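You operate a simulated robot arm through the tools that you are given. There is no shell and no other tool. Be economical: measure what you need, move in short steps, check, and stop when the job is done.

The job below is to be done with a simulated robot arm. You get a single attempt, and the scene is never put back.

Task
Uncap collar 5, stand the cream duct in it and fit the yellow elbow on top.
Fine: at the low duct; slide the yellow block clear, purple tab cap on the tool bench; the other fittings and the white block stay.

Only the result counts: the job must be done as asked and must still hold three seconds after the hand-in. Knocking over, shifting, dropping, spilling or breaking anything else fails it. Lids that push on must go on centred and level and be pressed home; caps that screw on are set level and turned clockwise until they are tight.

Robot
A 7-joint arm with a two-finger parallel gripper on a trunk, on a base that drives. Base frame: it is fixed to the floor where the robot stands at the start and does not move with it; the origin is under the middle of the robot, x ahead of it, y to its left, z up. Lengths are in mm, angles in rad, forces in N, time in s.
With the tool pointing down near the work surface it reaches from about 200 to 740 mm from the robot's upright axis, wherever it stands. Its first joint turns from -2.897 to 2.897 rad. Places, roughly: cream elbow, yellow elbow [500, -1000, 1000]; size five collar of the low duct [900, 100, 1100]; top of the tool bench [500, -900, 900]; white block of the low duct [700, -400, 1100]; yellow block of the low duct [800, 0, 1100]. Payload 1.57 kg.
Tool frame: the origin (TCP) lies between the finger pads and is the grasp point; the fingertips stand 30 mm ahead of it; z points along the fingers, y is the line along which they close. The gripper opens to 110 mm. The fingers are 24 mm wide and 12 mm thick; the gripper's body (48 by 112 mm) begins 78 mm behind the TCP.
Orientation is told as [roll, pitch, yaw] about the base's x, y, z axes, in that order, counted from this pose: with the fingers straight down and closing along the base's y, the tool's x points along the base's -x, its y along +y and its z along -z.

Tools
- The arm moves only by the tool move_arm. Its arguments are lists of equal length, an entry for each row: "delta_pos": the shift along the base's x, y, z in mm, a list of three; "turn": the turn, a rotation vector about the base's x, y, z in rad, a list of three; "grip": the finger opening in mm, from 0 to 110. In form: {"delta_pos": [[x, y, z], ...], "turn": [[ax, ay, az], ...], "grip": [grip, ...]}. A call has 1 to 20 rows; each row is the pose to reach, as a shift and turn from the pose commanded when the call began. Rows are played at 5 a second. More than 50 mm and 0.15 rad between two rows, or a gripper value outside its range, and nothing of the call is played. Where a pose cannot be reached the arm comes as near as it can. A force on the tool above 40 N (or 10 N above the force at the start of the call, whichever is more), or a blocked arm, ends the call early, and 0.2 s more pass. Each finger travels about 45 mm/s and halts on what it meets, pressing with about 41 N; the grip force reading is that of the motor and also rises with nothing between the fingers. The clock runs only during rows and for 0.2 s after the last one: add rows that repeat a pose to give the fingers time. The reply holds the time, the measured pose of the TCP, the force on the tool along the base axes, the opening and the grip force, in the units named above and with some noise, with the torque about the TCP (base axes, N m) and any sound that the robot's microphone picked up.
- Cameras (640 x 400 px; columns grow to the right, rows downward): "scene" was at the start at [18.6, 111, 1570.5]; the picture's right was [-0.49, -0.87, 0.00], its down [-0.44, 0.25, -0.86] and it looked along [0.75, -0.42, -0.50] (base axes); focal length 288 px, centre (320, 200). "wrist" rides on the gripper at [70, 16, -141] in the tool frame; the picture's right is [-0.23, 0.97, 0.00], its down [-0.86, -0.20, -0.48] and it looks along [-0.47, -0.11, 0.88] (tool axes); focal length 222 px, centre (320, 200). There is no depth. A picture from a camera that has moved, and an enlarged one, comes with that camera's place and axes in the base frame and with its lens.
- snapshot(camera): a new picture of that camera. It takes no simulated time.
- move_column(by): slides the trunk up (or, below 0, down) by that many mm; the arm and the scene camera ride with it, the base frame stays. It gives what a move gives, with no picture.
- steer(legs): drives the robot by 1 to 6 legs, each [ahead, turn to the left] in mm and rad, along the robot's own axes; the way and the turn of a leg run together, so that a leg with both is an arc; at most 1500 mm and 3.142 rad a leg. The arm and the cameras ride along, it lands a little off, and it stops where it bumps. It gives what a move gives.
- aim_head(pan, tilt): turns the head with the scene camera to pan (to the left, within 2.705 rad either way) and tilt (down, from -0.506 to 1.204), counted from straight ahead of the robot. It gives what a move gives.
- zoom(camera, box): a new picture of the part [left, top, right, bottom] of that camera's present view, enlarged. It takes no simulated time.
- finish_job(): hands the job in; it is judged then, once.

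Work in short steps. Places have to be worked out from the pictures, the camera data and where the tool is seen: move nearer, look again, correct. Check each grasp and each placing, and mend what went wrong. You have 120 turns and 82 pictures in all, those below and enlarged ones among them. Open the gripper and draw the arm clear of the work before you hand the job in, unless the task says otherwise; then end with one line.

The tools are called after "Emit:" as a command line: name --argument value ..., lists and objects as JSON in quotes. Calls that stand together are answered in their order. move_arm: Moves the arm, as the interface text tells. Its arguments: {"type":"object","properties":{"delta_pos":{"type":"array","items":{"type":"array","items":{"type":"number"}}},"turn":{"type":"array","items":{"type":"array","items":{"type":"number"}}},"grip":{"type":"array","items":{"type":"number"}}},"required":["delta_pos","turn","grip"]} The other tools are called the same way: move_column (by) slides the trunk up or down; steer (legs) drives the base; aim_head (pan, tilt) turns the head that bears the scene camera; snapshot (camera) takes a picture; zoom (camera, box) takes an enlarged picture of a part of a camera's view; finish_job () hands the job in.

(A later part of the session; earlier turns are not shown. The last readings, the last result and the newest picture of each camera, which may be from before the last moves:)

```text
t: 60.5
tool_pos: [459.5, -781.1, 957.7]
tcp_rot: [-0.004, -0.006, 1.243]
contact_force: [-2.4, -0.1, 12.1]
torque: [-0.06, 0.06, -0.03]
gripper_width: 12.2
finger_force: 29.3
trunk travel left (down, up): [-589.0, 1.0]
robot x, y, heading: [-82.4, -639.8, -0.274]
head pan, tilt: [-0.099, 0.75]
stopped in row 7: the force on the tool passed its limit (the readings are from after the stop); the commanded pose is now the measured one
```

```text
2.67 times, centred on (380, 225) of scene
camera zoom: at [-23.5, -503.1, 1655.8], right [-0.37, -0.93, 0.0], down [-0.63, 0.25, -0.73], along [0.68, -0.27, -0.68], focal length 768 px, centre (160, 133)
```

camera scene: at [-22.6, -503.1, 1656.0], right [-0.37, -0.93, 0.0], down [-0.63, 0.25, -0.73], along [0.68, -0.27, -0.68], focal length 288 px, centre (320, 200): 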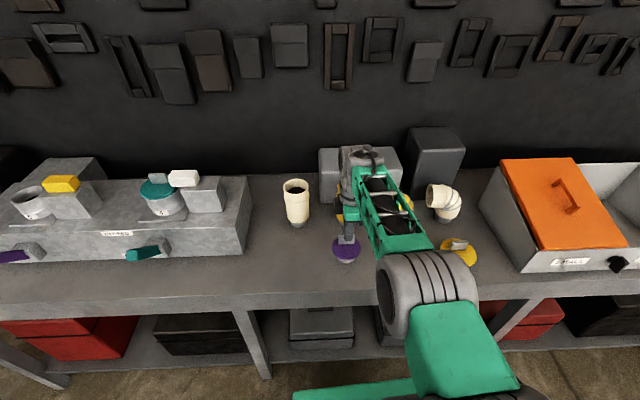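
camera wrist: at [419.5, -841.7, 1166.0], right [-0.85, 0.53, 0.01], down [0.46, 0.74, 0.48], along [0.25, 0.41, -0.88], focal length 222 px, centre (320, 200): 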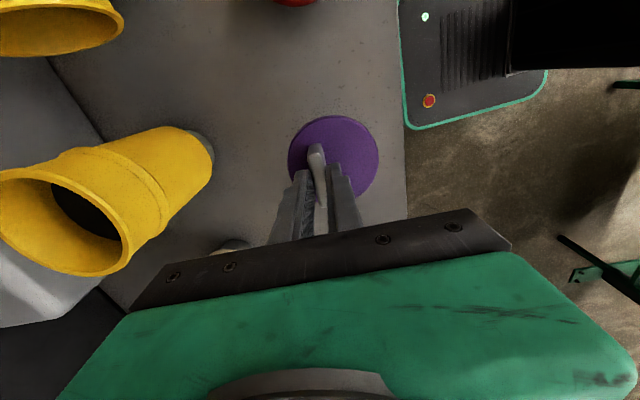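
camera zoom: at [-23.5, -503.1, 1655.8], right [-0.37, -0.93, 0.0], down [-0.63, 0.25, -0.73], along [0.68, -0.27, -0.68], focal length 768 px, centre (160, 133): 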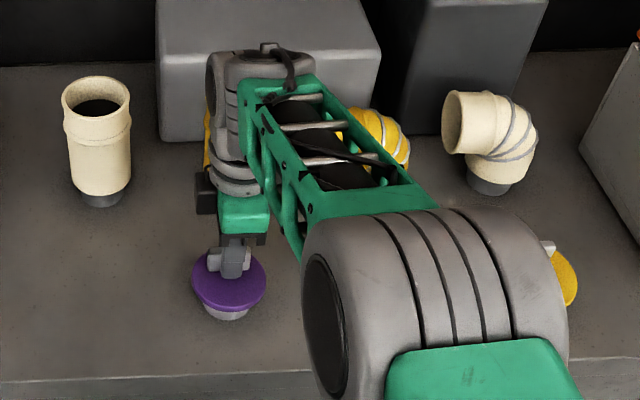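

The cap touches the bench at TCP z ≈ 958. I'll open gently and rise.

Emit:
move_arm --delta_pos '[[0, 0, 1], [0, 0, 1], [0, 0, 1], [0, 0, 1], [0, 0, 20], [0, 0, 50], [0, 0, 90], [0, 0, 130]]' --turn '[[0, 0, 0], [0, 0, 0], [0, 0, 0], [0, 0, 0], [0, 0, 0], [0, 0, 0], [0, 0, 0], [0, 0, 0]]' --grip '[12, 25, 40, 50, 50, 50, 60, 80]'

Emit:
snapshot --camera "wrist"

```text
t: 62.4
tool_pos: [457.4, -777.2, 1086.1]
tcp_rot: [0.002, -0.005, 1.245]
contact_force: [0.4, 0.4, -0.2]
torque: [0.0, 0.0, 0.04]
gripper_width: 80.0
finger_force: 0.1
trunk travel left (down, up): [-589.0, 1.0]
robot x, y, heading: [-84.8, -640.1, -0.274]
head pan, tilt: [-0.099, 0.75]
```

```text
46 pictures are left
camera wrist: at [419.0, -838.2, 1227.2], right [-0.85, 0.53, 0.0], down [0.46, 0.74, 0.48], along [0.25, 0.41, -0.88], focal length 222 px, centre (320, 200)
```

wrist: 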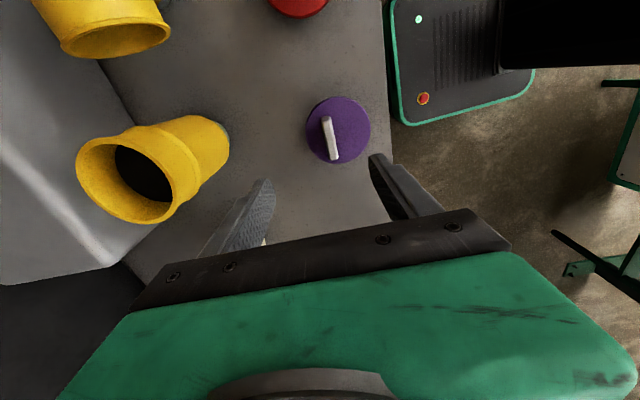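

The purple cap rests stably on the tool bench. I'll raise and retract the arm, then drive to line up with the cream duct.

Emit:
move_arm --delta_pos '[[0, 0, 30], [0, 0, 70], [0, 0, 110], [-10, 5, 150], [-30, 15, 185], [-55, 30, 200], [-80, 40, 205], [-105, 50, 205], [-125, 60, 205], [-125, 60, 205]]' --turn '[[0, 0, 0], [0, 0, 0], [0, 0, 0], [0, 0, 0], [0, 0, 0], [0, 0, 0], [0, 0, 0], [0, 0, 0], [0, 0, 0], [0, 0, 0]]' --grip '[80, 80, 90, 110, 110, 110, 110, 110, 110, 110]'

Emit:
steer --legs '[[-20, 0], [0, 1.516], [200, 0], [0, -1.57]]'

Emit:
aim_head --pan -0.1 --tilt 0.95

Emit:
snapshot --camera "scene"

```text
t: 64.5
tool_pos: [334.9, -722.1, 1289.1]
tcp_rot: [0.0, -0.006, 1.244]
contact_force: [0.8, -0.3, 0.0]
torque: [-0.01, 0.02, 0.01]
gripper_width: 110.2
finger_force: 0.0
trunk travel left (down, up): [-589.0, 1.0]
robot x, y, heading: [-84.1, -639.4, -0.281]
head pan, tilt: [-0.099, 0.75]
```

```text
t: 74.2
tool_pos: [367.9, -536.5, 1289.4]
tcp_rot: [-0.001, -0.005, 1.22]
contact_force: [-0.4, 0.5, 0.5]
torque: [-0.01, 0.0, -0.01]
gripper_width: 110.0
finger_force: 0.0
trunk travel left (down, up): [-589.0, 1.0]
robot x, y, heading: [-47.1, -442.5, -0.299]
head pan, tilt: [-0.099, 0.75]
```

```text
t: 75.0
tool_pos: [368.6, -536.9, 1289.0]
tcp_rot: [-0.001, -0.004, 1.221]
contact_force: [0.3, 0.1, 0.3]
torque: [0.01, 0.01, 0.04]
gripper_width: 109.8
finger_force: 0.1
trunk travel left (down, up): [-589.0, 1.0]
robot x, y, heading: [-44.0, -439.6, -0.298]
head pan, tilt: [-0.099, 0.949]
```

```text
45 pictures are left
camera scene: at [7.5, -303.8, 1640.6], right [-0.39, -0.92, 0.0], down [-0.75, 0.32, -0.58], along [0.54, -0.23, -0.81], focal length 288 px, centre (320, 200)
```

scene: 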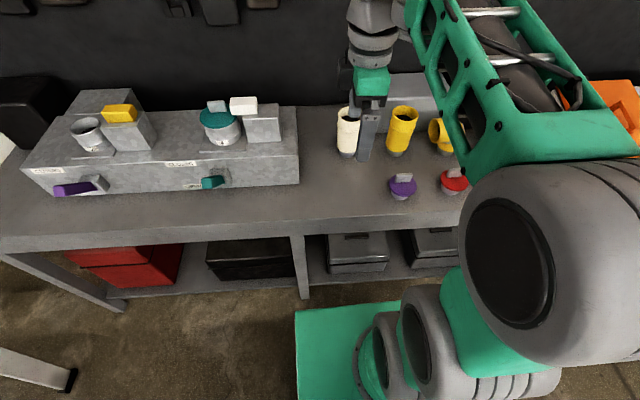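

The robot is laterally aligned with the cream duct (at about (700, -700)); the legs leave room. I'll creep 75 mm closer.

Emit:
steer --legs '[[75, 0]]'

Emit:
move_arm --delta_pos '[[20, -10, -10], [50, -22, -20], [80, -35, -30], [110, -48, -40], [140, -60, -50], [160, -70, -60], [170, -75, -60], [170, -75, -60]]' --turn '[[0, 0, 0], [0, 0, 0], [0, 0, 0], [0, 0, 0], [0, 0, 0], [0, 0, 0], [0, 0, 0], [0, 0, 0]]' --grip '[110, 110, 110, 110, 110, 110, 110, 110]'

Emit:
snapshot --camera "wrist"

Emit:
snapshot --camera "scene"

```text
t: 76.0
tool_pos: [440.3, -558.2, 1289.1]
tcp_rot: [0.002, -0.006, 1.217]
contact_force: [-0.2, 0.1, 0.4]
torque: [-0.02, 0.04, -0.02]
gripper_width: 109.9
finger_force: 0.1
trunk travel left (down, up): [-589.0, 1.0]
robot x, y, heading: [20.2, -461.6, -0.305]
head pan, tilt: [-0.099, 0.949]
```

```text
t: 77.8
tool_pos: [607.8, -634.2, 1228.1]
tcp_rot: [0.001, -0.005, 1.219]
contact_force: [0.3, -0.2, -0.6]
torque: [0.04, -0.03, 0.01]
gripper_width: 110.1
finger_force: 0.1
trunk travel left (down, up): [-589.0, 1.0]
robot x, y, heading: [21.9, -462.7, -0.307]
head pan, tilt: [-0.099, 0.949]
```

```text
44 pictures are left
camera wrist: at [567.5, -694.5, 1370.3], right [-0.84, 0.55, 0.0], down [0.48, 0.73, 0.48], along [0.26, 0.4, -0.88], focal length 222 px, centre (320, 200)
```

wrist: 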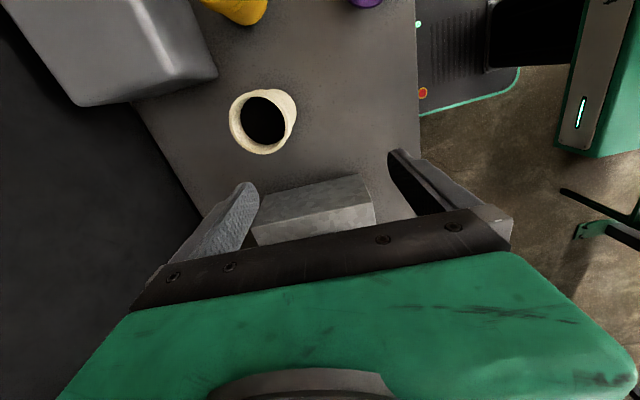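

```text
43 pictures are left
camera scene: at [78.1, -325.7, 1640.5], right [-0.39, -0.92, 0.0], down [-0.75, 0.32, -0.58], along [0.54, -0.23, -0.81], focal length 288 px, centre (320, 200)
```

scene: 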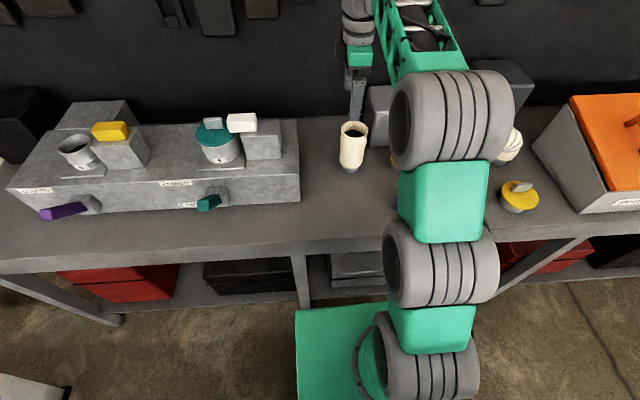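

The duct's top rim triangulates to (666, -694, 1048). I'll zoom on it to see the bead and wall profile before grasping.

Emit:
zoom --camera "scene" --box '[314, 105, 394, 185]'

Emit:
zoom --camera "wrist" --box '[210, 70, 330, 170]'

```text
5.00 times, centred on (354, 145) of scene
camera zoom: at [78.1, -325.7, 1640.5], right [-0.39, -0.92, 0.0], down [-0.75, 0.32, -0.58], along [0.54, -0.23, -0.81], focal length 1439 px, centre (150, 475)
```

zoom: 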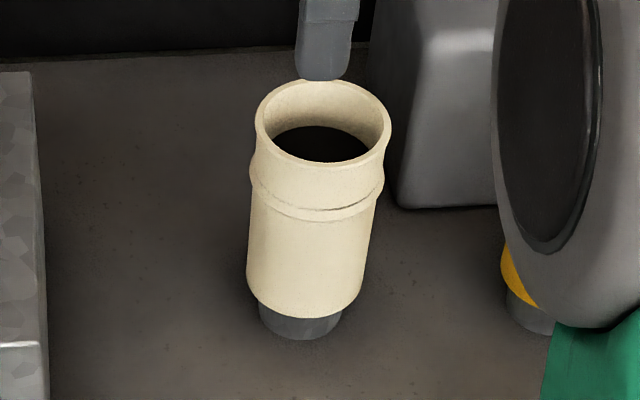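

```text
4.00 times, centred on (270, 120) of wrist
camera zoom: at [567.5, -694.5, 1370.3], right [-0.84, 0.55, 0.0], down [0.48, 0.73, 0.48], along [0.26, 0.4, -0.88], focal length 888 px, centre (520, 520)
```

zoom: 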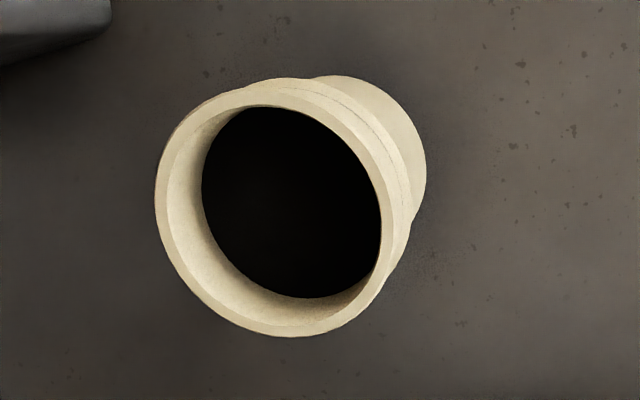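

The rim is 85 mm across, bead about 48 mm below the top. I'll move over its centre (667, -696) and look once before lowering.

Emit:
move_arm --delta_pos '[[15, -15, -10], [30, -31, -25], [45, -47, -50], [56, -58, -80], [59, -62, -110], [59, -62, -110]]' --turn '[[0, 0, 0], [0, 0, 0], [0, 0, 0], [0, 0, 0], [0, 0, 0], [0, 0, 0]]' --grip '[110, 110, 110, 110, 110, 110]'

Emit:
snapshot --camera "wrist"

```text
t: 79.2
tool_pos: [667.1, -695.2, 1119.0]
tcp_rot: [0.001, -0.006, 1.219]
contact_force: [-0.4, -0.1, -0.6]
torque: [0.0, -0.02, 0.02]
gripper_width: 110.0
finger_force: 0.0
trunk travel left (down, up): [-589.0, 1.0]
robot x, y, heading: [19.7, -460.9, -0.308]
head pan, tilt: [-0.099, 0.949]
```

```text
40 pictures are left
camera wrist: at [626.4, -755.5, 1259.8], right [-0.84, 0.55, 0.0], down [0.48, 0.73, 0.48], along [0.26, 0.4, -0.88], focal length 222 px, centre (320, 200)
```

wrist: 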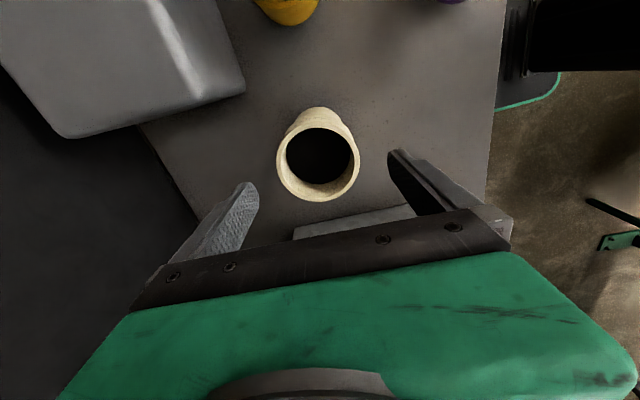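

The duct is exactly under the TCP. I'll lower to grasp height, staying above the bead, and close.

Emit:
move_arm --delta_pos '[[0, -1, -20], [0, -1, -40], [0, -1, -60], [0, -1, -75], [0, -1, -85], [0, -1, -85], [0, -1, -85], [0, -1, -85], [0, -1, -85], [0, -1, -85]]' --turn '[[0, 0, 0], [0, 0, 0], [0, 0, 0], [0, 0, 0], [0, 0, 0], [0, 0, 0], [0, 0, 0], [0, 0, 0], [0, 0, 0], [0, 0, 0]]' --grip '[110, 110, 110, 110, 110, 98, 90, 82, 74, 70]'

Emit:
zoom --camera "scene" --box '[294, 75, 434, 185]'

```text
t: 81.4
tool_pos: [667.0, -697.2, 1034.2]
tcp_rot: [0.0, -0.005, 1.217]
contact_force: [-0.6, -0.2, -0.2]
torque: [-0.03, -0.04, 0.02]
gripper_width: 81.4
finger_force: 30.1
trunk travel left (down, up): [-589.0, 1.0]
robot x, y, heading: [22.7, -461.2, -0.299]
head pan, tilt: [-0.099, 0.949]
```

```text
3.64 times, centred on (364, 130) of scene
camera zoom: at [78.2, -325.8, 1640.5], right [-0.39, -0.92, 0.0], down [-0.75, 0.32, -0.58], along [0.54, -0.23, -0.81], focal length 1047 px, centre (160, 454)
```

zoom: 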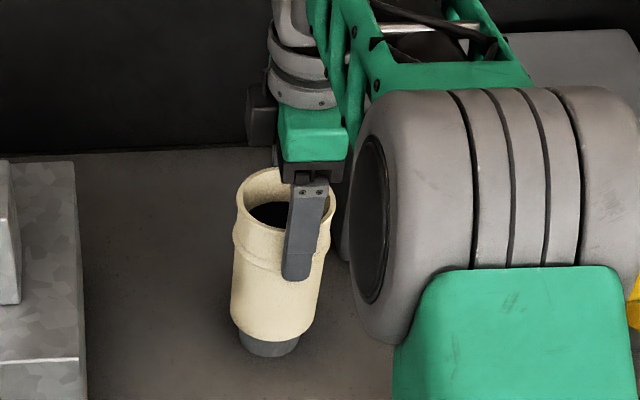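

Gripped at 81.4 mm with no side load. Lifting straight off its post.

Emit:
move_arm --delta_pos '[[0, 0, 8], [0, 0, 20], [0, 0, 40], [0, 0, 65], [0, 0, 95], [0, 0, 125], [0, 0, 150], [0, 0, 150]]' --turn '[[0, 0, 0], [0, 0, 0], [0, 0, 0], [0, 0, 0], [0, 0, 0], [0, 0, 0], [0, 0, 0], [0, 0, 0]]' --grip '[70, 70, 70, 70, 70, 70, 70, 70]'

Emit:
zoom --camera "scene" --box '[274, 25, 434, 185]'

```text
t: 83.2
tool_pos: [669.1, -696.3, 1185.3]
tcp_rot: [0.002, -0.006, 1.219]
contact_force: [0.2, 0.3, -1.5]
torque: [-0.02, 0.03, 0.01]
gripper_width: 81.5
finger_force: 41.1
trunk travel left (down, up): [-589.0, 1.0]
robot x, y, heading: [19.8, -465.6, -0.3]
head pan, tilt: [-0.099, 0.949]
```

```text
2.50 times, centred on (354, 105) of scene
camera zoom: at [78.8, -325.1, 1640.4], right [-0.39, -0.92, 0.0], down [-0.75, 0.32, -0.58], along [0.54, -0.23, -0.81], focal length 720 px, centre (235, 438)
```

zoom: 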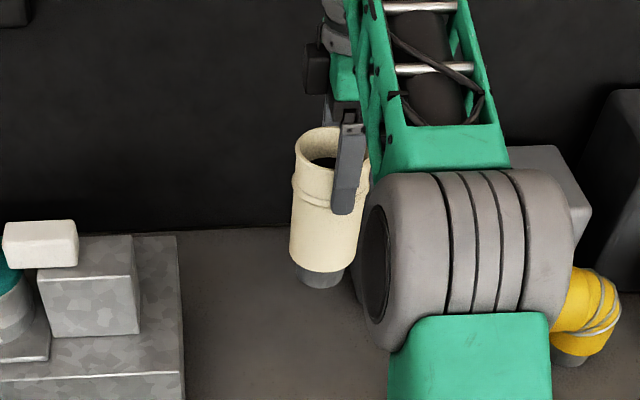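

The dark spigot is the duct's own foot and came along (bottom ≈ TCP − 137). I'll raise and retract for the drive back to collar 5.

Emit:
move_arm --delta_pos '[[-15, 5, 20], [-40, 13, 40], [-65, 22, 60], [-95, 32, 80], [-125, 42, 95], [-155, 52, 105], [-185, 62, 110], [-215, 72, 110], [-230, 77, 110], [-230, 77, 110]]' --turn '[[0, 0, 0], [0, 0, 0], [0, 0, 0], [0, 0, 0], [0, 0, 0], [0, 0, 0], [0, 0, 0], [0, 0, 0], [0, 0, 0], [0, 0, 0]]' --grip '[70, 70, 70, 70, 70, 70, 70, 70, 70, 70]'

```text
t: 85.4
tool_pos: [434.3, -620.1, 1292.8]
tcp_rot: [0.0, -0.005, 1.216]
contact_force: [0.1, 0.1, -1.2]
torque: [0.01, 0.01, 0.05]
gripper_width: 81.2
finger_force: 40.8
trunk travel left (down, up): [-589.0, 1.0]
robot x, y, heading: [21.3, -462.2, -0.303]
head pan, tilt: [-0.099, 0.949]
```

I'll drive back by turning to face along the bench away from the ladder and reversing, then turning to face collar 5.

Emit:
steer --legs '[[-60, 0], [0, -1.597], [-670, 0], [0, 1.57]]'

Emit:
aim_head --pan -0.05 --tilt 0.8

Emit:
snapshot --camera "scene"

```text
t: 97.4
tool_pos: [592.2, 27.3, 1293.8]
tcp_rot: [0.0, -0.003, 1.204]
contact_force: [-0.3, 0.2, -2.0]
torque: [0.01, -0.02, 0.03]
gripper_width: 81.3
finger_force: 41.1
trunk travel left (down, up): [-589.0, 1.0]
robot x, y, heading: [182.3, 190.8, -0.315]
head pan, tilt: [-0.099, 0.949]
```

```text
t: 98.1
tool_pos: [593.2, 28.9, 1292.2]
tcp_rot: [0.0, -0.006, 1.205]
contact_force: [-0.3, 0.1, -1.9]
torque: [-0.04, 0.02, 0.0]
gripper_width: 81.4
finger_force: 41.1
trunk travel left (down, up): [-589.0, 1.0]
robot x, y, heading: [183.3, 188.1, -0.317]
head pan, tilt: [-0.051, 0.799]
```

```text
37 pictures are left
camera scene: at [249.0, 328.2, 1652.0], right [-0.36, -0.93, 0.0], down [-0.67, 0.26, -0.7], along [0.65, -0.25, -0.72], focal length 288 px, centre (320, 200)
```

scene: 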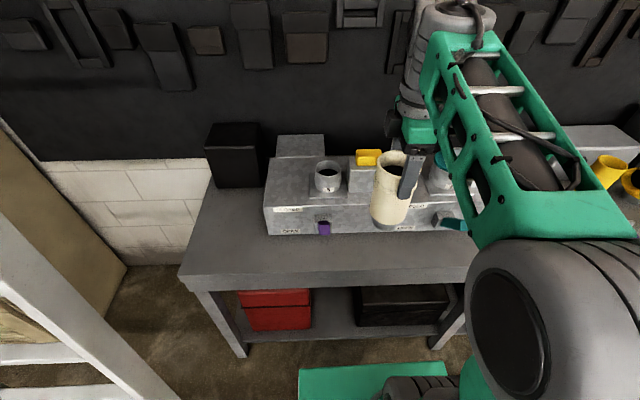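

All is well. I'll creep 45 mm forward and zoom on the open collar to measure its centre.

Emit:
steer --legs '[[45, 0]]'

Emit:
zoom --camera "scene" --box '[270, 120, 430, 240]'

```text
t: 99.0
tool_pos: [635.7, 13.7, 1292.7]
tcp_rot: [0.003, -0.006, 1.204]
contact_force: [0.9, -0.3, -1.5]
torque: [-0.01, 0.06, 0.03]
gripper_width: 81.5
finger_force: 41.4
trunk travel left (down, up): [-589.0, 1.0]
robot x, y, heading: [225.1, 175.6, -0.318]
head pan, tilt: [-0.051, 0.799]
```

```text
3.33 times, centred on (350, 180) of scene
camera zoom: at [292.9, 313.9, 1652.0], right [-0.36, -0.93, 0.0], down [-0.67, 0.26, -0.7], along [0.65, -0.25, -0.72], focal length 959 px, centre (220, 267)
```

zoom: 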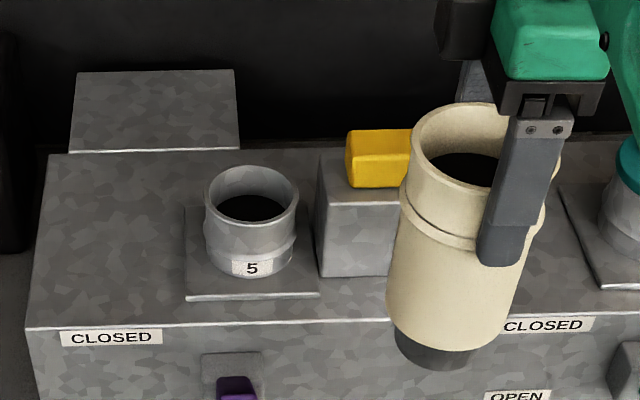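

The collar's centre is at about (868, 60), rim z ≈ 1095. I'll bring the duct over it at a safe height and compare in the scene view.

Emit:
move_arm --delta_pos '[[15, 5, -5], [40, 14, -12], [68, 23, -20], [96, 30, -27], [125, 35, -27], [154, 39, -27], [182, 42, -27], [208, 44, -27], [226, 46, -27], [232, 46, -27], [232, 46, -27]]' --turn '[[0, 0, 0], [0, 0, 0], [0, 0, 0], [0, 0, 0], [0, 0, 0], [0, 0, 0], [0, 0, 0], [0, 0, 0], [0, 0, 0], [0, 0, 0], [0, 0, 0]]' --grip '[70, 70, 70, 70, 70, 70, 70, 70, 70, 70, 70]'

Emit:
zoom --camera "scene" --box '[270, 100, 430, 220]'

Emit:
snapshot --camera "wrist"

```text
t: 101.4
tool_pos: [867.4, 59.8, 1265.1]
tcp_rot: [0.001, -0.005, 1.205]
contact_force: [-1.2, -1.0, -2.5]
torque: [-0.01, -0.01, 0.01]
gripper_width: 81.2
finger_force: 41.3
trunk travel left (down, up): [-589.0, 1.0]
robot x, y, heading: [227.2, 179.2, -0.321]
head pan, tilt: [-0.051, 0.799]
```

```text
3.33 times, centred on (350, 160) of scene
camera zoom: at [291.7, 314.3, 1652.0], right [-0.36, -0.93, 0.0], down [-0.67, 0.26, -0.7], along [0.65, -0.25, -0.72], focal length 959 px, centre (220, 333)
```

zoom: 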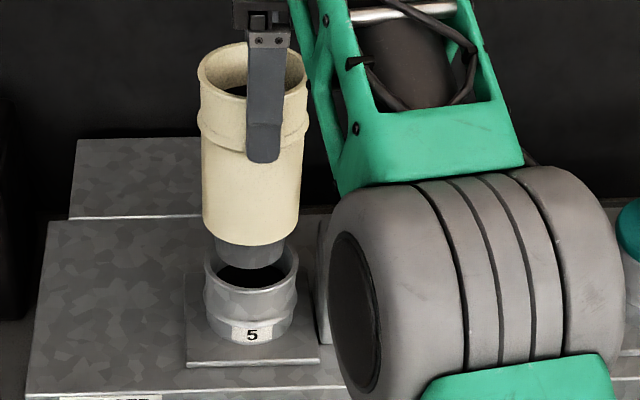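

```text
34 pictures are left
camera wrist: at [826.3, -1.1, 1406.4], right [-0.83, 0.56, 0.0], down [0.49, 0.72, 0.48], along [0.27, 0.4, -0.88], focal length 222 px, centre (320, 200)
```

wrist: 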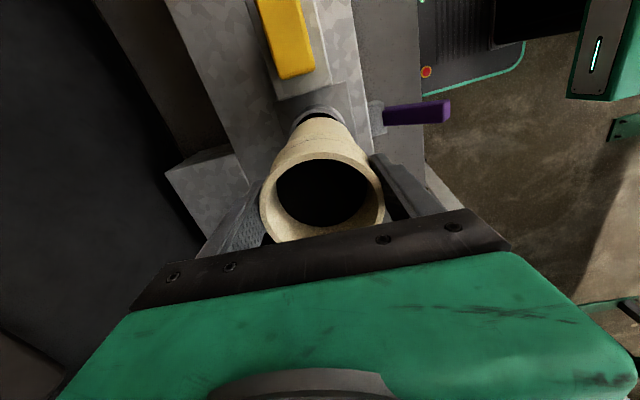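

The spigot hangs in line with the collar in the scene view. I'll zoom the wrist view to check the across-bench alignment.

Emit:
zoom --camera "wrist" --box '[250, 70, 390, 170]'

```text
4.00 times, centred on (320, 120) of wrist
camera zoom: at [826.3, -1.1, 1406.4], right [-0.83, 0.56, 0.0], down [0.49, 0.72, 0.48], along [0.27, 0.4, -0.88], focal length 888 px, centre (320, 520)
```

zoom: 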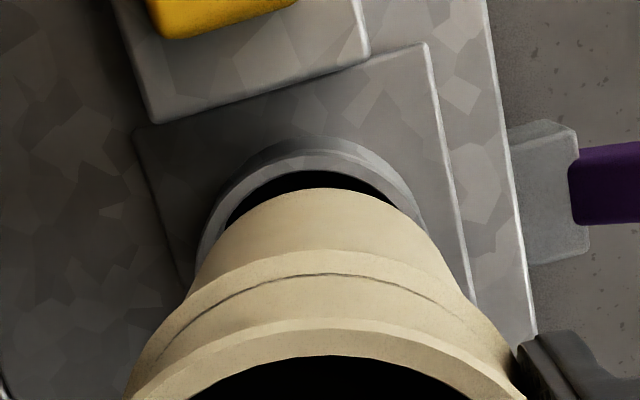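

The wrist view indicates the duct should shift about 3.5 mm toward the wall. I'll apply this and lower until the spigot is about to enter.

Emit:
move_arm --delta_pos '[[3, -1, -4], [3.5, -1.4, -8], [3.5, -1.4, -12], [3.5, -1.4, -16], [3.5, -1.4, -20], [3.5, -1.4, -24], [3.5, -1.4, -24]]' --turn '[[0, 0, 0], [0, 0, 0], [0, 0, 0], [0, 0, 0], [0, 0, 0], [0, 0, 0], [0, 0, 0]]' --grip '[70, 70, 70, 70, 70, 70, 70]'

Emit:
zoom --camera "scene" --box '[285, 130, 395, 210]'

Emit:
zoom --camera "wrist" --box '[250, 70, 390, 170]'

```text
t: 103.0
tool_pos: [872.2, 58.7, 1241.9]
tcp_rot: [-0.001, -0.006, 1.204]
contact_force: [-0.4, 0.0, -2.3]
torque: [-0.01, -0.01, 0.02]
gripper_width: 81.2
finger_force: 40.7
trunk travel left (down, up): [-589.0, 1.0]
robot x, y, heading: [227.5, 175.5, -0.323]
head pan, tilt: [-0.051, 0.799]
```

```text
5.00 times, centred on (340, 170) of scene
camera zoom: at [291.7, 314.3, 1652.0], right [-0.36, -0.93, 0.0], down [-0.67, 0.26, -0.7], along [0.65, -0.25, -0.72], focal length 1439 px, centre (220, 350)
```

zoom: 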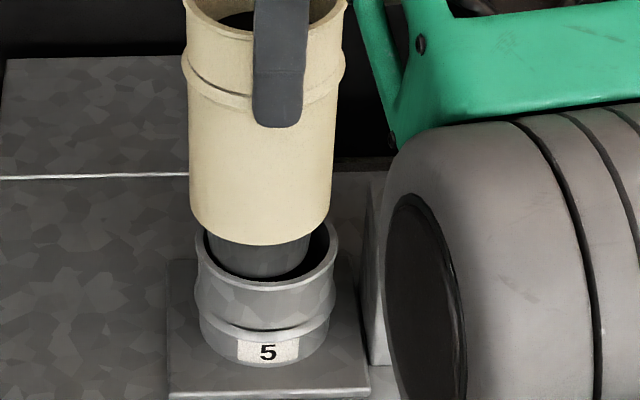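

```text
4.00 times, centred on (320, 120) of wrist
camera zoom: at [831.2, -0.3, 1383.4], right [-0.83, 0.56, 0.0], down [0.49, 0.72, 0.48], along [0.27, 0.4, -0.88], focal length 888 px, centre (320, 520)
```

zoom: 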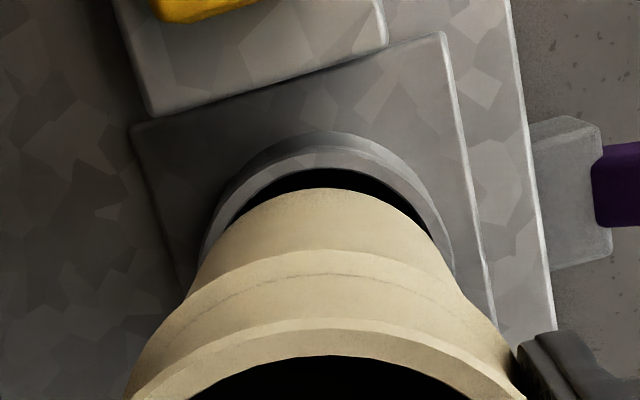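

Scene view shows the spigot ~4 mm left of the collar centre and the wrist view ~1.5 mm too far back. Correcting by (-3, -3.7) and descending gently.

Emit:
move_arm --delta_pos '[[-3, -3.7, 0], [-3, -3.7, -4], [-3, -3.7, -8], [-3, -3.7, -8]]' --turn '[[0, 0, 0], [0, 0, 0], [0, 0, 0], [0, 0, 0]]' --grip '[70, 70, 70, 70]'

Emit:
zoom --camera "scene" --box '[285, 130, 395, 210]'

Emit:
zoom --camera "wrist" --box '[250, 70, 390, 170]'

```text
t: 104.0
tool_pos: [868.5, 55.1, 1233.8]
tcp_rot: [0.002, -0.005, 1.204]
contact_force: [0.3, 0.3, -2.8]
torque: [0.02, 0.01, 0.02]
gripper_width: 80.9
finger_force: 41.1
trunk travel left (down, up): [-589.0, 1.0]
robot x, y, heading: [226.7, 175.6, -0.311]
head pan, tilt: [-0.051, 0.799]
```

```text
5.00 times, centred on (340, 170) of scene
camera zoom: at [291.7, 314.3, 1652.0], right [-0.36, -0.93, 0.0], down [-0.67, 0.26, -0.7], along [0.65, -0.25, -0.72], focal length 1439 px, centre (220, 350)
```

zoom: 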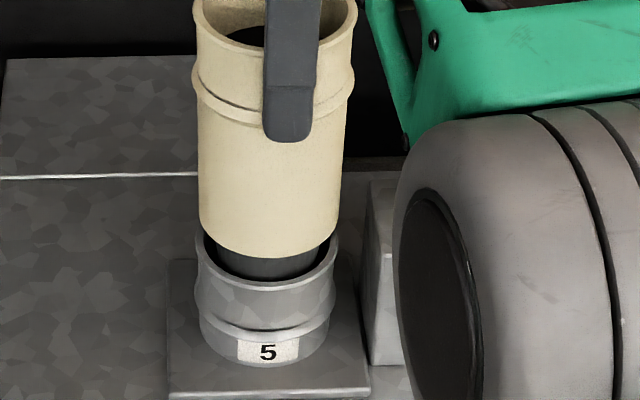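

```text
4.00 times, centred on (320, 120) of wrist
camera zoom: at [828.2, -4.6, 1375.2], right [-0.83, 0.56, 0.0], down [0.49, 0.72, 0.48], along [0.27, 0.4, -0.88], focal length 888 px, centre (320, 520)
```

zoom: 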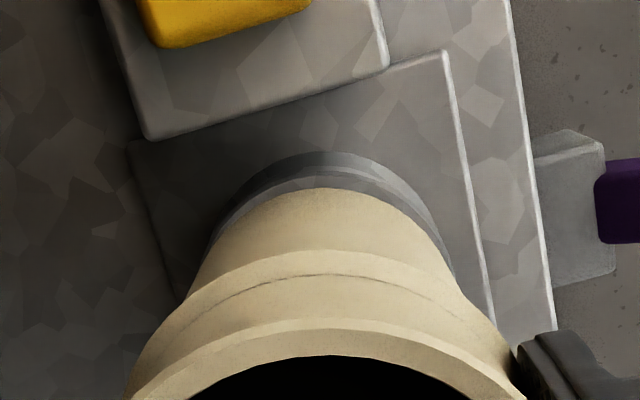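

Nearly concentric. A final ~1 mm trim and a gentle descent into the collar with force watched.

Emit:
move_arm --delta_pos '[[-0.7, 1.2, -3], [-0.7, 1.2, -6], [-0.7, 1.2, -9], [-0.7, 1.2, -12], [-0.7, 1.2, -15], [-0.7, 1.2, -18], [-0.7, 1.2, -21], [-0.7, 1.2, -24]]' --turn '[[0, 0, 0], [0, 0, 0], [0, 0, 0], [0, 0, 0], [0, 0, 0], [0, 0, 0], [0, 0, 0], [0, 0, 0]]' --grip '[70, 70, 70, 70, 70, 70, 70, 70]'

Emit:
zoom --camera "scene" --box '[285, 130, 395, 210]'

```text
t: 105.8
tool_pos: [867.7, 56.5, 1212.9]
tcp_rot: [-0.006, -0.009, 1.202]
contact_force: [0.1, -1.5, 16.2]
torque: [-0.02, 0.69, 0.09]
gripper_width: 81.2
finger_force: 41.0
trunk travel left (down, up): [-589.0, 1.0]
robot x, y, heading: [223.4, 180.5, -0.318]
head pan, tilt: [-0.051, 0.799]
```

```text
5.00 times, centred on (340, 170) of scene
camera zoom: at [289.9, 314.4, 1652.5], right [-0.36, -0.93, 0.0], down [-0.67, 0.26, -0.7], along [0.65, -0.25, -0.72], focal length 1439 px, centre (220, 350)
```

zoom: 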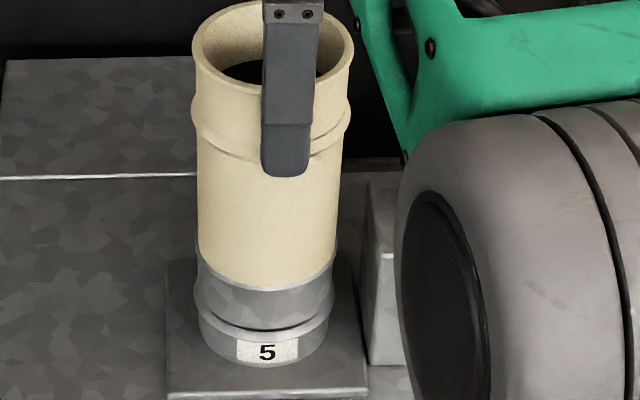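

The duct's shoulder sits on the collar rim. I'll press slightly more to confirm it's home, then release and rise.

Emit:
move_arm --delta_pos '[[0, 0, -2], [0, 0, -4], [0, 0, -4]]' --turn '[[0, 0, 0], [0, 0, 0], [0, 0, 0]]' --grip '[70, 70, 70]'

```text
t: 106.6
tool_pos: [866.2, 55.4, 1207.4]
tcp_rot: [-0.004, -0.007, 1.202]
contact_force: [7.2, -2.5, 28.7]
torque: [0.3, 0.24, 0.11]
gripper_width: 81.3
finger_force: 41.3
trunk travel left (down, up): [-589.0, 1.0]
robot x, y, heading: [224.5, 176.3, -0.32]
head pan, tilt: [-0.051, 0.799]
```

Emit:
move_arm --delta_pos '[[0, 0, -1], [0, 0, -2], [0, 0, -2]]' --turn '[[0, 0, 0], [0, 0, 0], [0, 0, 0]]' --grip '[70, 70, 70]'

Emit:
zoom --camera "scene" --box '[285, 130, 395, 210]'

```text
t: 107.4
tool_pos: [865.9, 54.3, 1205.2]
tcp_rot: [-0.001, -0.007, 1.201]
contact_force: [7.1, -4.8, 23.3]
torque: [0.06, -0.38, -0.04]
gripper_width: 81.0
finger_force: 41.1
trunk travel left (down, up): [-589.0, 1.0]
robot x, y, heading: [220.1, 177.4, -0.318]
head pan, tilt: [-0.051, 0.799]
```

```text
5.00 times, centred on (340, 170) of scene
camera zoom: at [290.3, 314.0, 1652.1], right [-0.36, -0.93, 0.0], down [-0.67, 0.26, -0.7], along [0.65, -0.25, -0.72], focal length 1439 px, centre (220, 350)
```

zoom: 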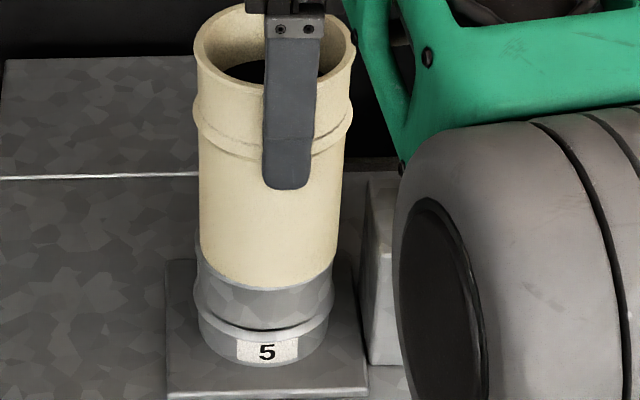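

The fingers only slip down the wall now, so the duct is fully seated. Opening and rising straight up.

Emit:
move_arm --delta_pos '[[0, 0, 2], [0, 0, 2], [0, 0, 2], [0, 0, 2], [0, 0, 15], [0, 0, 35], [0, 0, 55], [-5, 2, 75], [-20, 6, 85], [-45, 15, 90]]' --turn '[[0, 0, 0], [0, 0, 0], [0, 0, 0], [0, 0, 0], [0, 0, 0], [0, 0, 0], [0, 0, 0], [0, 0, 0], [0, 0, 0], [0, 0, 0]]' --grip '[85, 97, 110, 110, 110, 110, 110, 110, 110, 110]'

Emit:
zoom --camera "scene" --box '[265, 90, 425, 210]'

Emit:
snapshot --camera "wrist"

```text
t: 109.6
tool_pos: [819.7, 71.3, 1295.9]
tcp_rot: [-0.001, -0.007, 1.205]
contact_force: [-0.9, -1.1, -0.2]
torque: [-0.01, -0.01, -0.02]
gripper_width: 109.9
finger_force: 0.2
trunk travel left (down, up): [-589.0, 1.0]
robot x, y, heading: [225.3, 177.1, -0.318]
head pan, tilt: [-0.051, 0.799]
```

```text
3.33 times, centred on (345, 150) of scene
camera zoom: at [290.5, 314.6, 1652.0], right [-0.36, -0.93, 0.0], down [-0.67, 0.26, -0.7], along [0.65, -0.25, -0.72], focal length 959 px, centre (237, 367)
```

zoom: 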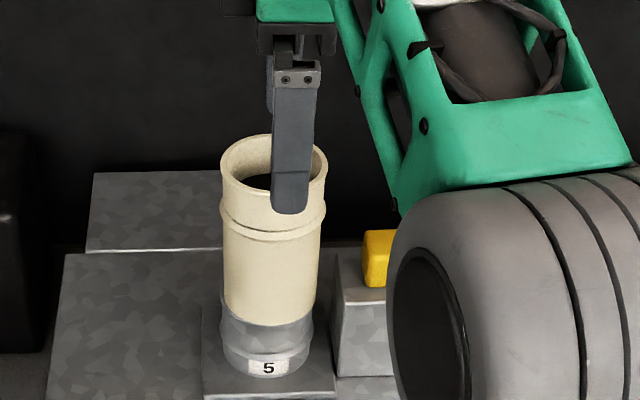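

```text
25 pictures are left
camera wrist: at [779.9, 13.1, 1437.1], right [-0.83, 0.56, 0.0], down [0.49, 0.72, 0.48], along [0.27, 0.4, -0.88], focal length 222 px, centre (320, 200)
```

wrist: 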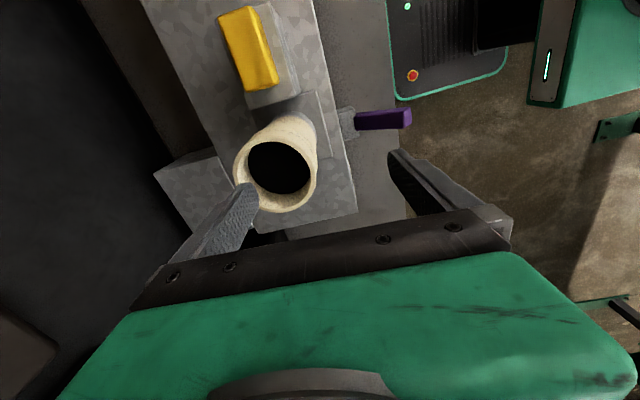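

The duct stands upright in collar 5. I'll retract the arm and drive back to the tool bench for the yellow elbow.

Emit:
move_arm --delta_pos '[[-25, 8, 0], [-55, 14, 0], [-85, 18, 0], [-115, 22, 0], [-145, 22, 0], [-175, 22, 0], [-195, 22, 0], [-195, 22, 0]]' --turn '[[0, 0, 0], [0, 0, 0], [0, 0, 0], [0, 0, 0], [0, 0, 0], [0, 0, 0], [0, 0, 0], [0, 0, 0]]' --grip '[110, 110, 110, 110, 110, 110, 110, 110]'

Emit:
steer --legs '[[-60, 0], [0, -1.582], [920, 0], [0, 1.575]]'

Emit:
aim_head --pan -0.1 --tilt 0.85

Emit:
snapshot --camera "scene"

Emit:
snapshot --camera "wrist"

```text
t: 111.4
tool_pos: [624.0, 94.2, 1294.0]
tcp_rot: [0.002, -0.006, 1.205]
contact_force: [0.5, 0.2, 0.2]
torque: [0.03, 0.04, 0.02]
gripper_width: 110.0
finger_force: 0.1
trunk travel left (down, up): [-589.0, 1.0]
robot x, y, heading: [223.4, 178.2, -0.318]
head pan, tilt: [-0.051, 0.799]
```

```text
t: 124.4
tool_pos: [205.9, -772.7, 1294.3]
tcp_rot: [-0.002, -0.005, 1.075]
contact_force: [-0.8, -0.1, 0.1]
torque: [-0.01, 0.03, -0.01]
gripper_width: 110.0
finger_force: 0.1
trunk travel left (down, up): [-589.0, 1.0]
robot x, y, heading: [-176.0, -639.1, -0.443]
head pan, tilt: [-0.051, 0.799]
```

```text
t: 125.1
tool_pos: [205.8, -771.7, 1294.0]
tcp_rot: [0.0, -0.005, 1.075]
contact_force: [-0.1, 0.8, -0.6]
torque: [0.02, 0.01, -0.01]
gripper_width: 109.8
finger_force: 0.1
trunk travel left (down, up): [-589.0, 1.0]
robot x, y, heading: [-180.3, -639.3, -0.443]
head pan, tilt: [-0.099, 0.85]
```

```text
24 pictures are left
camera scene: at [-100.3, -512.9, 1648.0], right [-0.52, -0.86, 0.0], down [-0.64, 0.39, -0.66], along [0.56, -0.34, -0.75], focal length 288 px, centre (320, 200)
```

scene: 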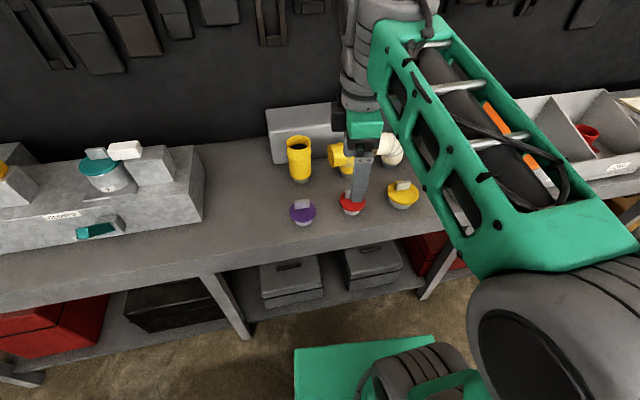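

```text
23 pictures are left
camera wrist: at [158.7, -826.0, 1435.8], right [-0.75, 0.66, 0.0], down [0.58, 0.66, 0.48], along [0.32, 0.36, -0.88], focal length 222 px, centre (320, 200)
```

wrist: 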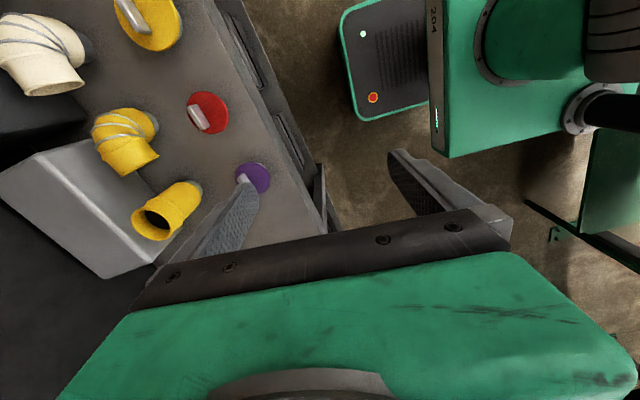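

The yellow elbow is at about (512, -1003), its mouth facing along the bench toward the duct. I'll correct heading, creep forward, and hover the hand above it.

Emit:
steer --legs '[[0, 0.12], [110, 0]]'

```text
t: 126.8
tool_pos: [324.5, -760.0, 1294.5]
tcp_rot: [0.0, -0.005, 1.196]
contact_force: [0.0, 0.2, -1.0]
torque: [0.02, 0.02, -0.01]
gripper_width: 110.0
finger_force: 0.1
trunk travel left (down, up): [-589.0, 1.0]
robot x, y, heading: [-78.3, -674.3, -0.323]
head pan, tilt: [-0.099, 0.85]
```

Emit:
move_arm --delta_pos '[[15, -17, 0], [37, -42, -10], [60, -68, -20], [82, -94, -30], [105, -120, -40], [128, -146, -50], [150, -172, -60], [168, -192, -65], [176, -205, -70], [176, -205, -70]]' --turn '[[0, 0, 0], [0, 0, 0], [0, 0, 0], [0, 0, 0], [0, 0, 0], [0, 0, 0], [0, 0, 0], [0, 0, 0], [0, 0, 0], [0, 0, 0]]' --grip '[110, 110, 110, 110, 110, 110, 110, 110, 110, 110]'

Emit:
snapshot --camera "wrist"

Emit:
snapshot --camera "scene"

```text
t: 129.0
tool_pos: [499.2, -960.8, 1226.3]
tcp_rot: [0.0, -0.006, 1.195]
contact_force: [0.5, -0.7, 1.2]
torque: [-0.03, 0.0, 0.01]
gripper_width: 110.0
finger_force: 0.1
trunk travel left (down, up): [-589.0, 1.0]
robot x, y, heading: [-77.1, -674.0, -0.327]
head pan, tilt: [-0.099, 0.85]
```

```text
22 pictures are left
camera wrist: at [459.4, -1021.5, 1366.6], right [-0.82, 0.57, 0.0], down [0.5, 0.72, 0.48], along [0.27, 0.4, -0.88], focal length 222 px, centre (320, 200)
```

wrist: 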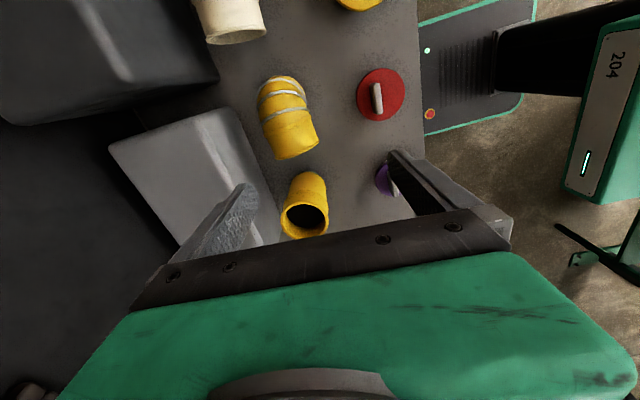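

```text
21 pictures are left
camera scene: at [-13.0, -538.8, 1648.0], right [-0.41, -0.91, 0.0], down [-0.68, 0.31, -0.66], along [0.6, -0.27, -0.75], focal length 288 px, centre (320, 200)
```

scene: 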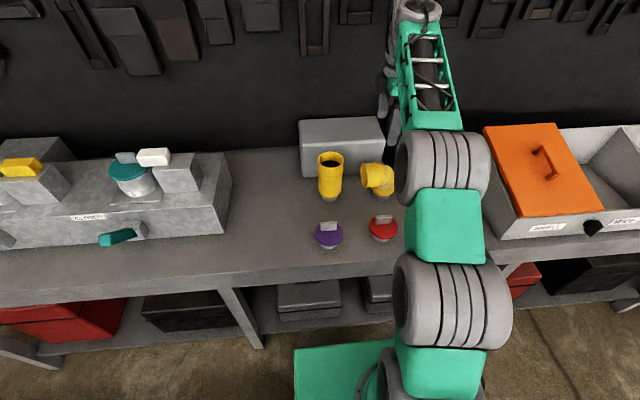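

Zooming on the elbow from both cameras to find its axis and shape.

Emit:
zoom --camera "wrist" --box '[230, 60, 350, 170]'

Emit:
zoom --camera "scene" --box '[300, 130, 420, 220]'

```text
3.64 times, centred on (290, 115) of wrist
camera zoom: at [459.4, -1021.5, 1366.6], right [-0.82, 0.57, 0.0], down [0.5, 0.72, 0.48], along [0.27, 0.4, -0.88], focal length 808 px, centre (429, 509)
```

zoom: 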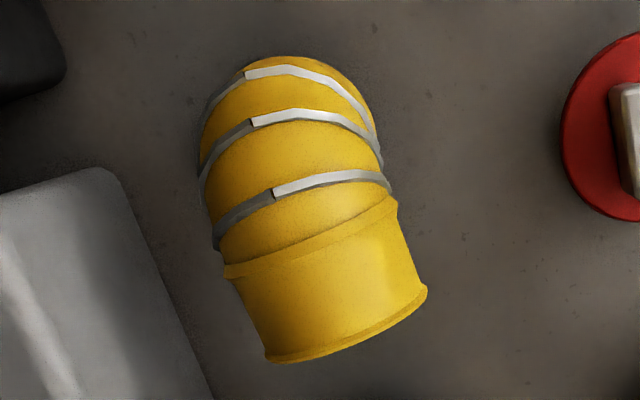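

```text
4.44 times, centred on (360, 175) of scene
camera zoom: at [-13.0, -538.8, 1648.0], right [-0.41, -0.91, 0.0], down [-0.68, 0.31, -0.66], along [0.6, -0.27, -0.75], focal length 1279 px, centre (142, 311)
```

zoom: 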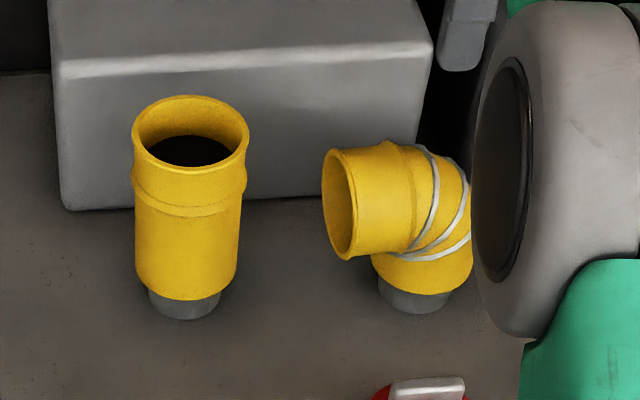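

The elbow's barrel points along about (0.48, 0.88), vertical axis near (518, -1020), top at z ≈ 1050. I'll align the hand (turn -0.13) and hover just above for a check.

Emit:
move_arm --delta_pos '[[8, -14, -20], [16, -30, -45], [24, -46, -70], [24, -46, -95], [24, -46, -100], [24, -46, -100]]' --turn '[[0, 0, -0.05], [0, 0, -0.1], [0, 0, -0.13], [0, 0, -0.13], [0, 0, -0.13], [0, 0, -0.13]]' --grip '[110, 110, 110, 110, 110, 110]'

Emit:
snapshot --camera "wrist"

Emit:
zoom --camera "scene" --box '[320, 110, 440, 200]'

```text
t: 130.4
tool_pos: [524.4, -1009.8, 1123.4]
tcp_rot: [0.001, -0.005, 1.066]
contact_force: [0.1, 0.2, -0.6]
torque: [0.0, 0.0, -0.03]
gripper_width: 109.9
finger_force: 0.1
trunk travel left (down, up): [-589.0, 1.0]
robot x, y, heading: [-79.4, -676.7, -0.325]
head pan, tilt: [-0.099, 0.85]
```

```text
18 pictures are left
camera wrist: at [474.3, -1063.4, 1265.9], right [-0.74, 0.67, 0.0], down [0.59, 0.65, 0.48], along [0.32, 0.36, -0.88], focal length 222 px, centre (320, 200)
```

wrist: 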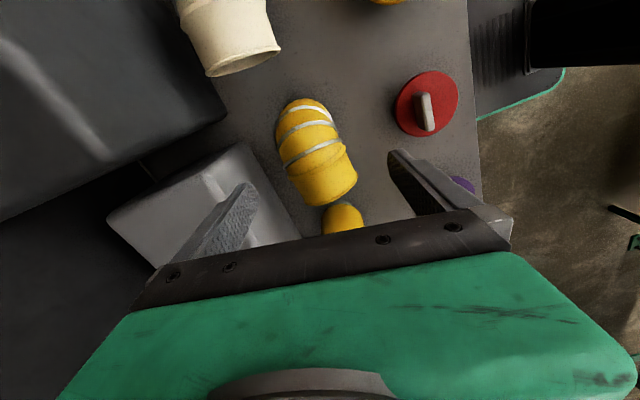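

```text
4.44 times, centred on (380, 155) of scene
camera zoom: at [-13.0, -539.0, 1648.0], right [-0.41, -0.91, 0.0], down [-0.68, 0.31, -0.66], along [0.6, -0.27, -0.75], focal length 1279 px, centre (53, 400)
```

zoom: 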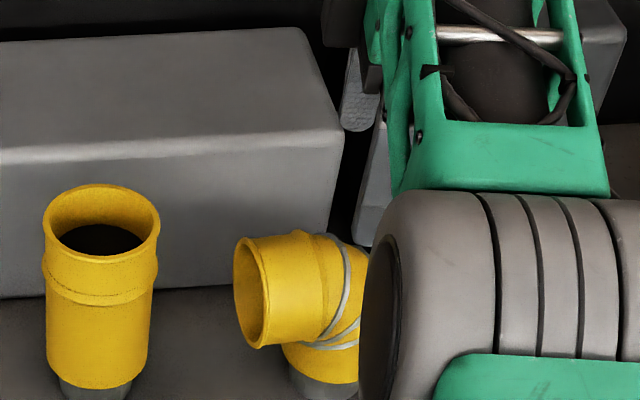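

The hand is centred over the barrel and aligned, with the finger gap clear of the grey box. Descending and closing on the elbow.

Emit:
move_arm --delta_pos '[[0, 0, -25], [0, 0, -50], [0, 0, -75], [0, 0, -95], [0, 0, -110], [0, 0, -118], [0, 0, -118], [0, 0, -118], [0, 0, -118], [0, 0, -118], [0, 0, -118]]' --turn '[[0, 0, 0], [0, 0, 0], [0, 0, 0], [0, 0, 0], [0, 0, 0], [0, 0, 0], [0, 0, 0], [0, 0, 0], [0, 0, 0], [0, 0, 0], [0, 0, 0]]' --grip '[102, 100, 100, 100, 100, 100, 92, 84, 76, 68, 64]'

Emit:
snapshot --camera "wrist"

```text
t: 132.8
tool_pos: [521.9, -1010.4, 1006.7]
tcp_rot: [0.002, -0.005, 1.065]
contact_force: [0.6, -1.5, -0.1]
torque: [-0.02, 0.0, -0.03]
gripper_width: 80.1
finger_force: 38.5
trunk travel left (down, up): [-589.0, 1.0]
robot x, y, heading: [-81.8, -675.3, -0.321]
head pan, tilt: [-0.099, 0.85]
```

```text
16 pictures are left
camera wrist: at [474.3, -1063.6, 1148.1], right [-0.74, 0.67, 0.0], down [0.59, 0.65, 0.48], along [0.32, 0.36, -0.88], focal length 222 px, centre (320, 200)
```

wrist: 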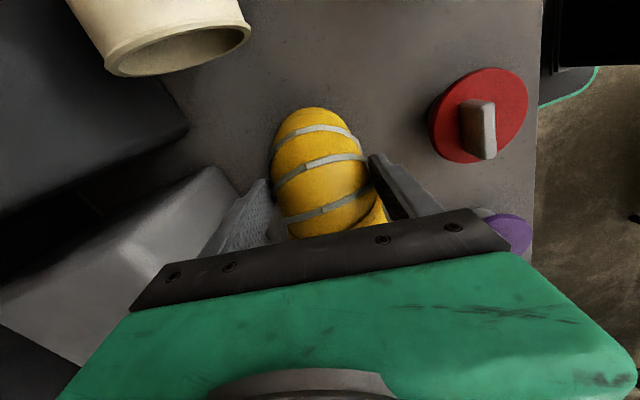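

Gripped at 80 mm without side load. Lifting straight up.

Emit:
move_arm --delta_pos '[[0, 0, 8], [0, 0, 20], [0, 0, 45], [0, 0, 75], [0, 0, 110], [0, 0, 145], [0, 0, 180], [0, 0, 200], [0, 0, 200]]' --turn '[[0, 0, 0], [0, 0, 0], [0, 0, 0], [0, 0, 0], [0, 0, 0], [0, 0, 0], [0, 0, 0], [0, 0, 0], [0, 0, 0]]' --grip '[64, 64, 64, 64, 64, 64, 64, 64, 64]'

Emit:
zoom --camera "scene" --box '[290, 50, 470, 200]'

```text
t: 134.8
tool_pos: [523.6, -1008.5, 1203.8]
tcp_rot: [0.002, -0.005, 1.065]
contact_force: [0.7, -1.3, -2.1]
torque: [-0.01, -0.01, 0.02]
gripper_width: 80.2
finger_force: 41.2
trunk travel left (down, up): [-589.0, 1.0]
robot x, y, heading: [-74.9, -675.3, -0.324]
head pan, tilt: [-0.099, 0.85]
```

```text
2.67 times, centred on (380, 125) of scene
camera zoom: at [-12.7, -539.0, 1648.0], right [-0.41, -0.91, 0.0], down [-0.68, 0.31, -0.66], along [0.6, -0.27, -0.75], focal length 768 px, centre (160, 400)
```

zoom: 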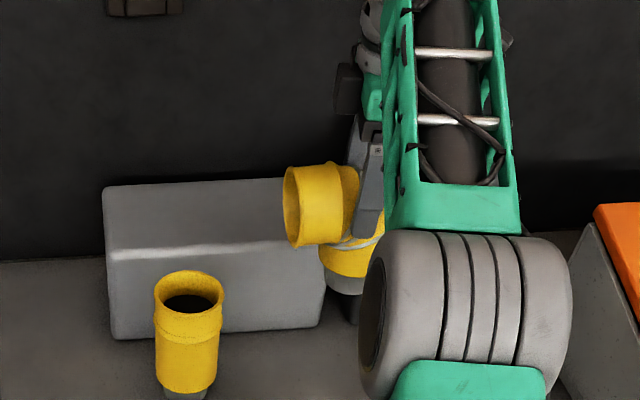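

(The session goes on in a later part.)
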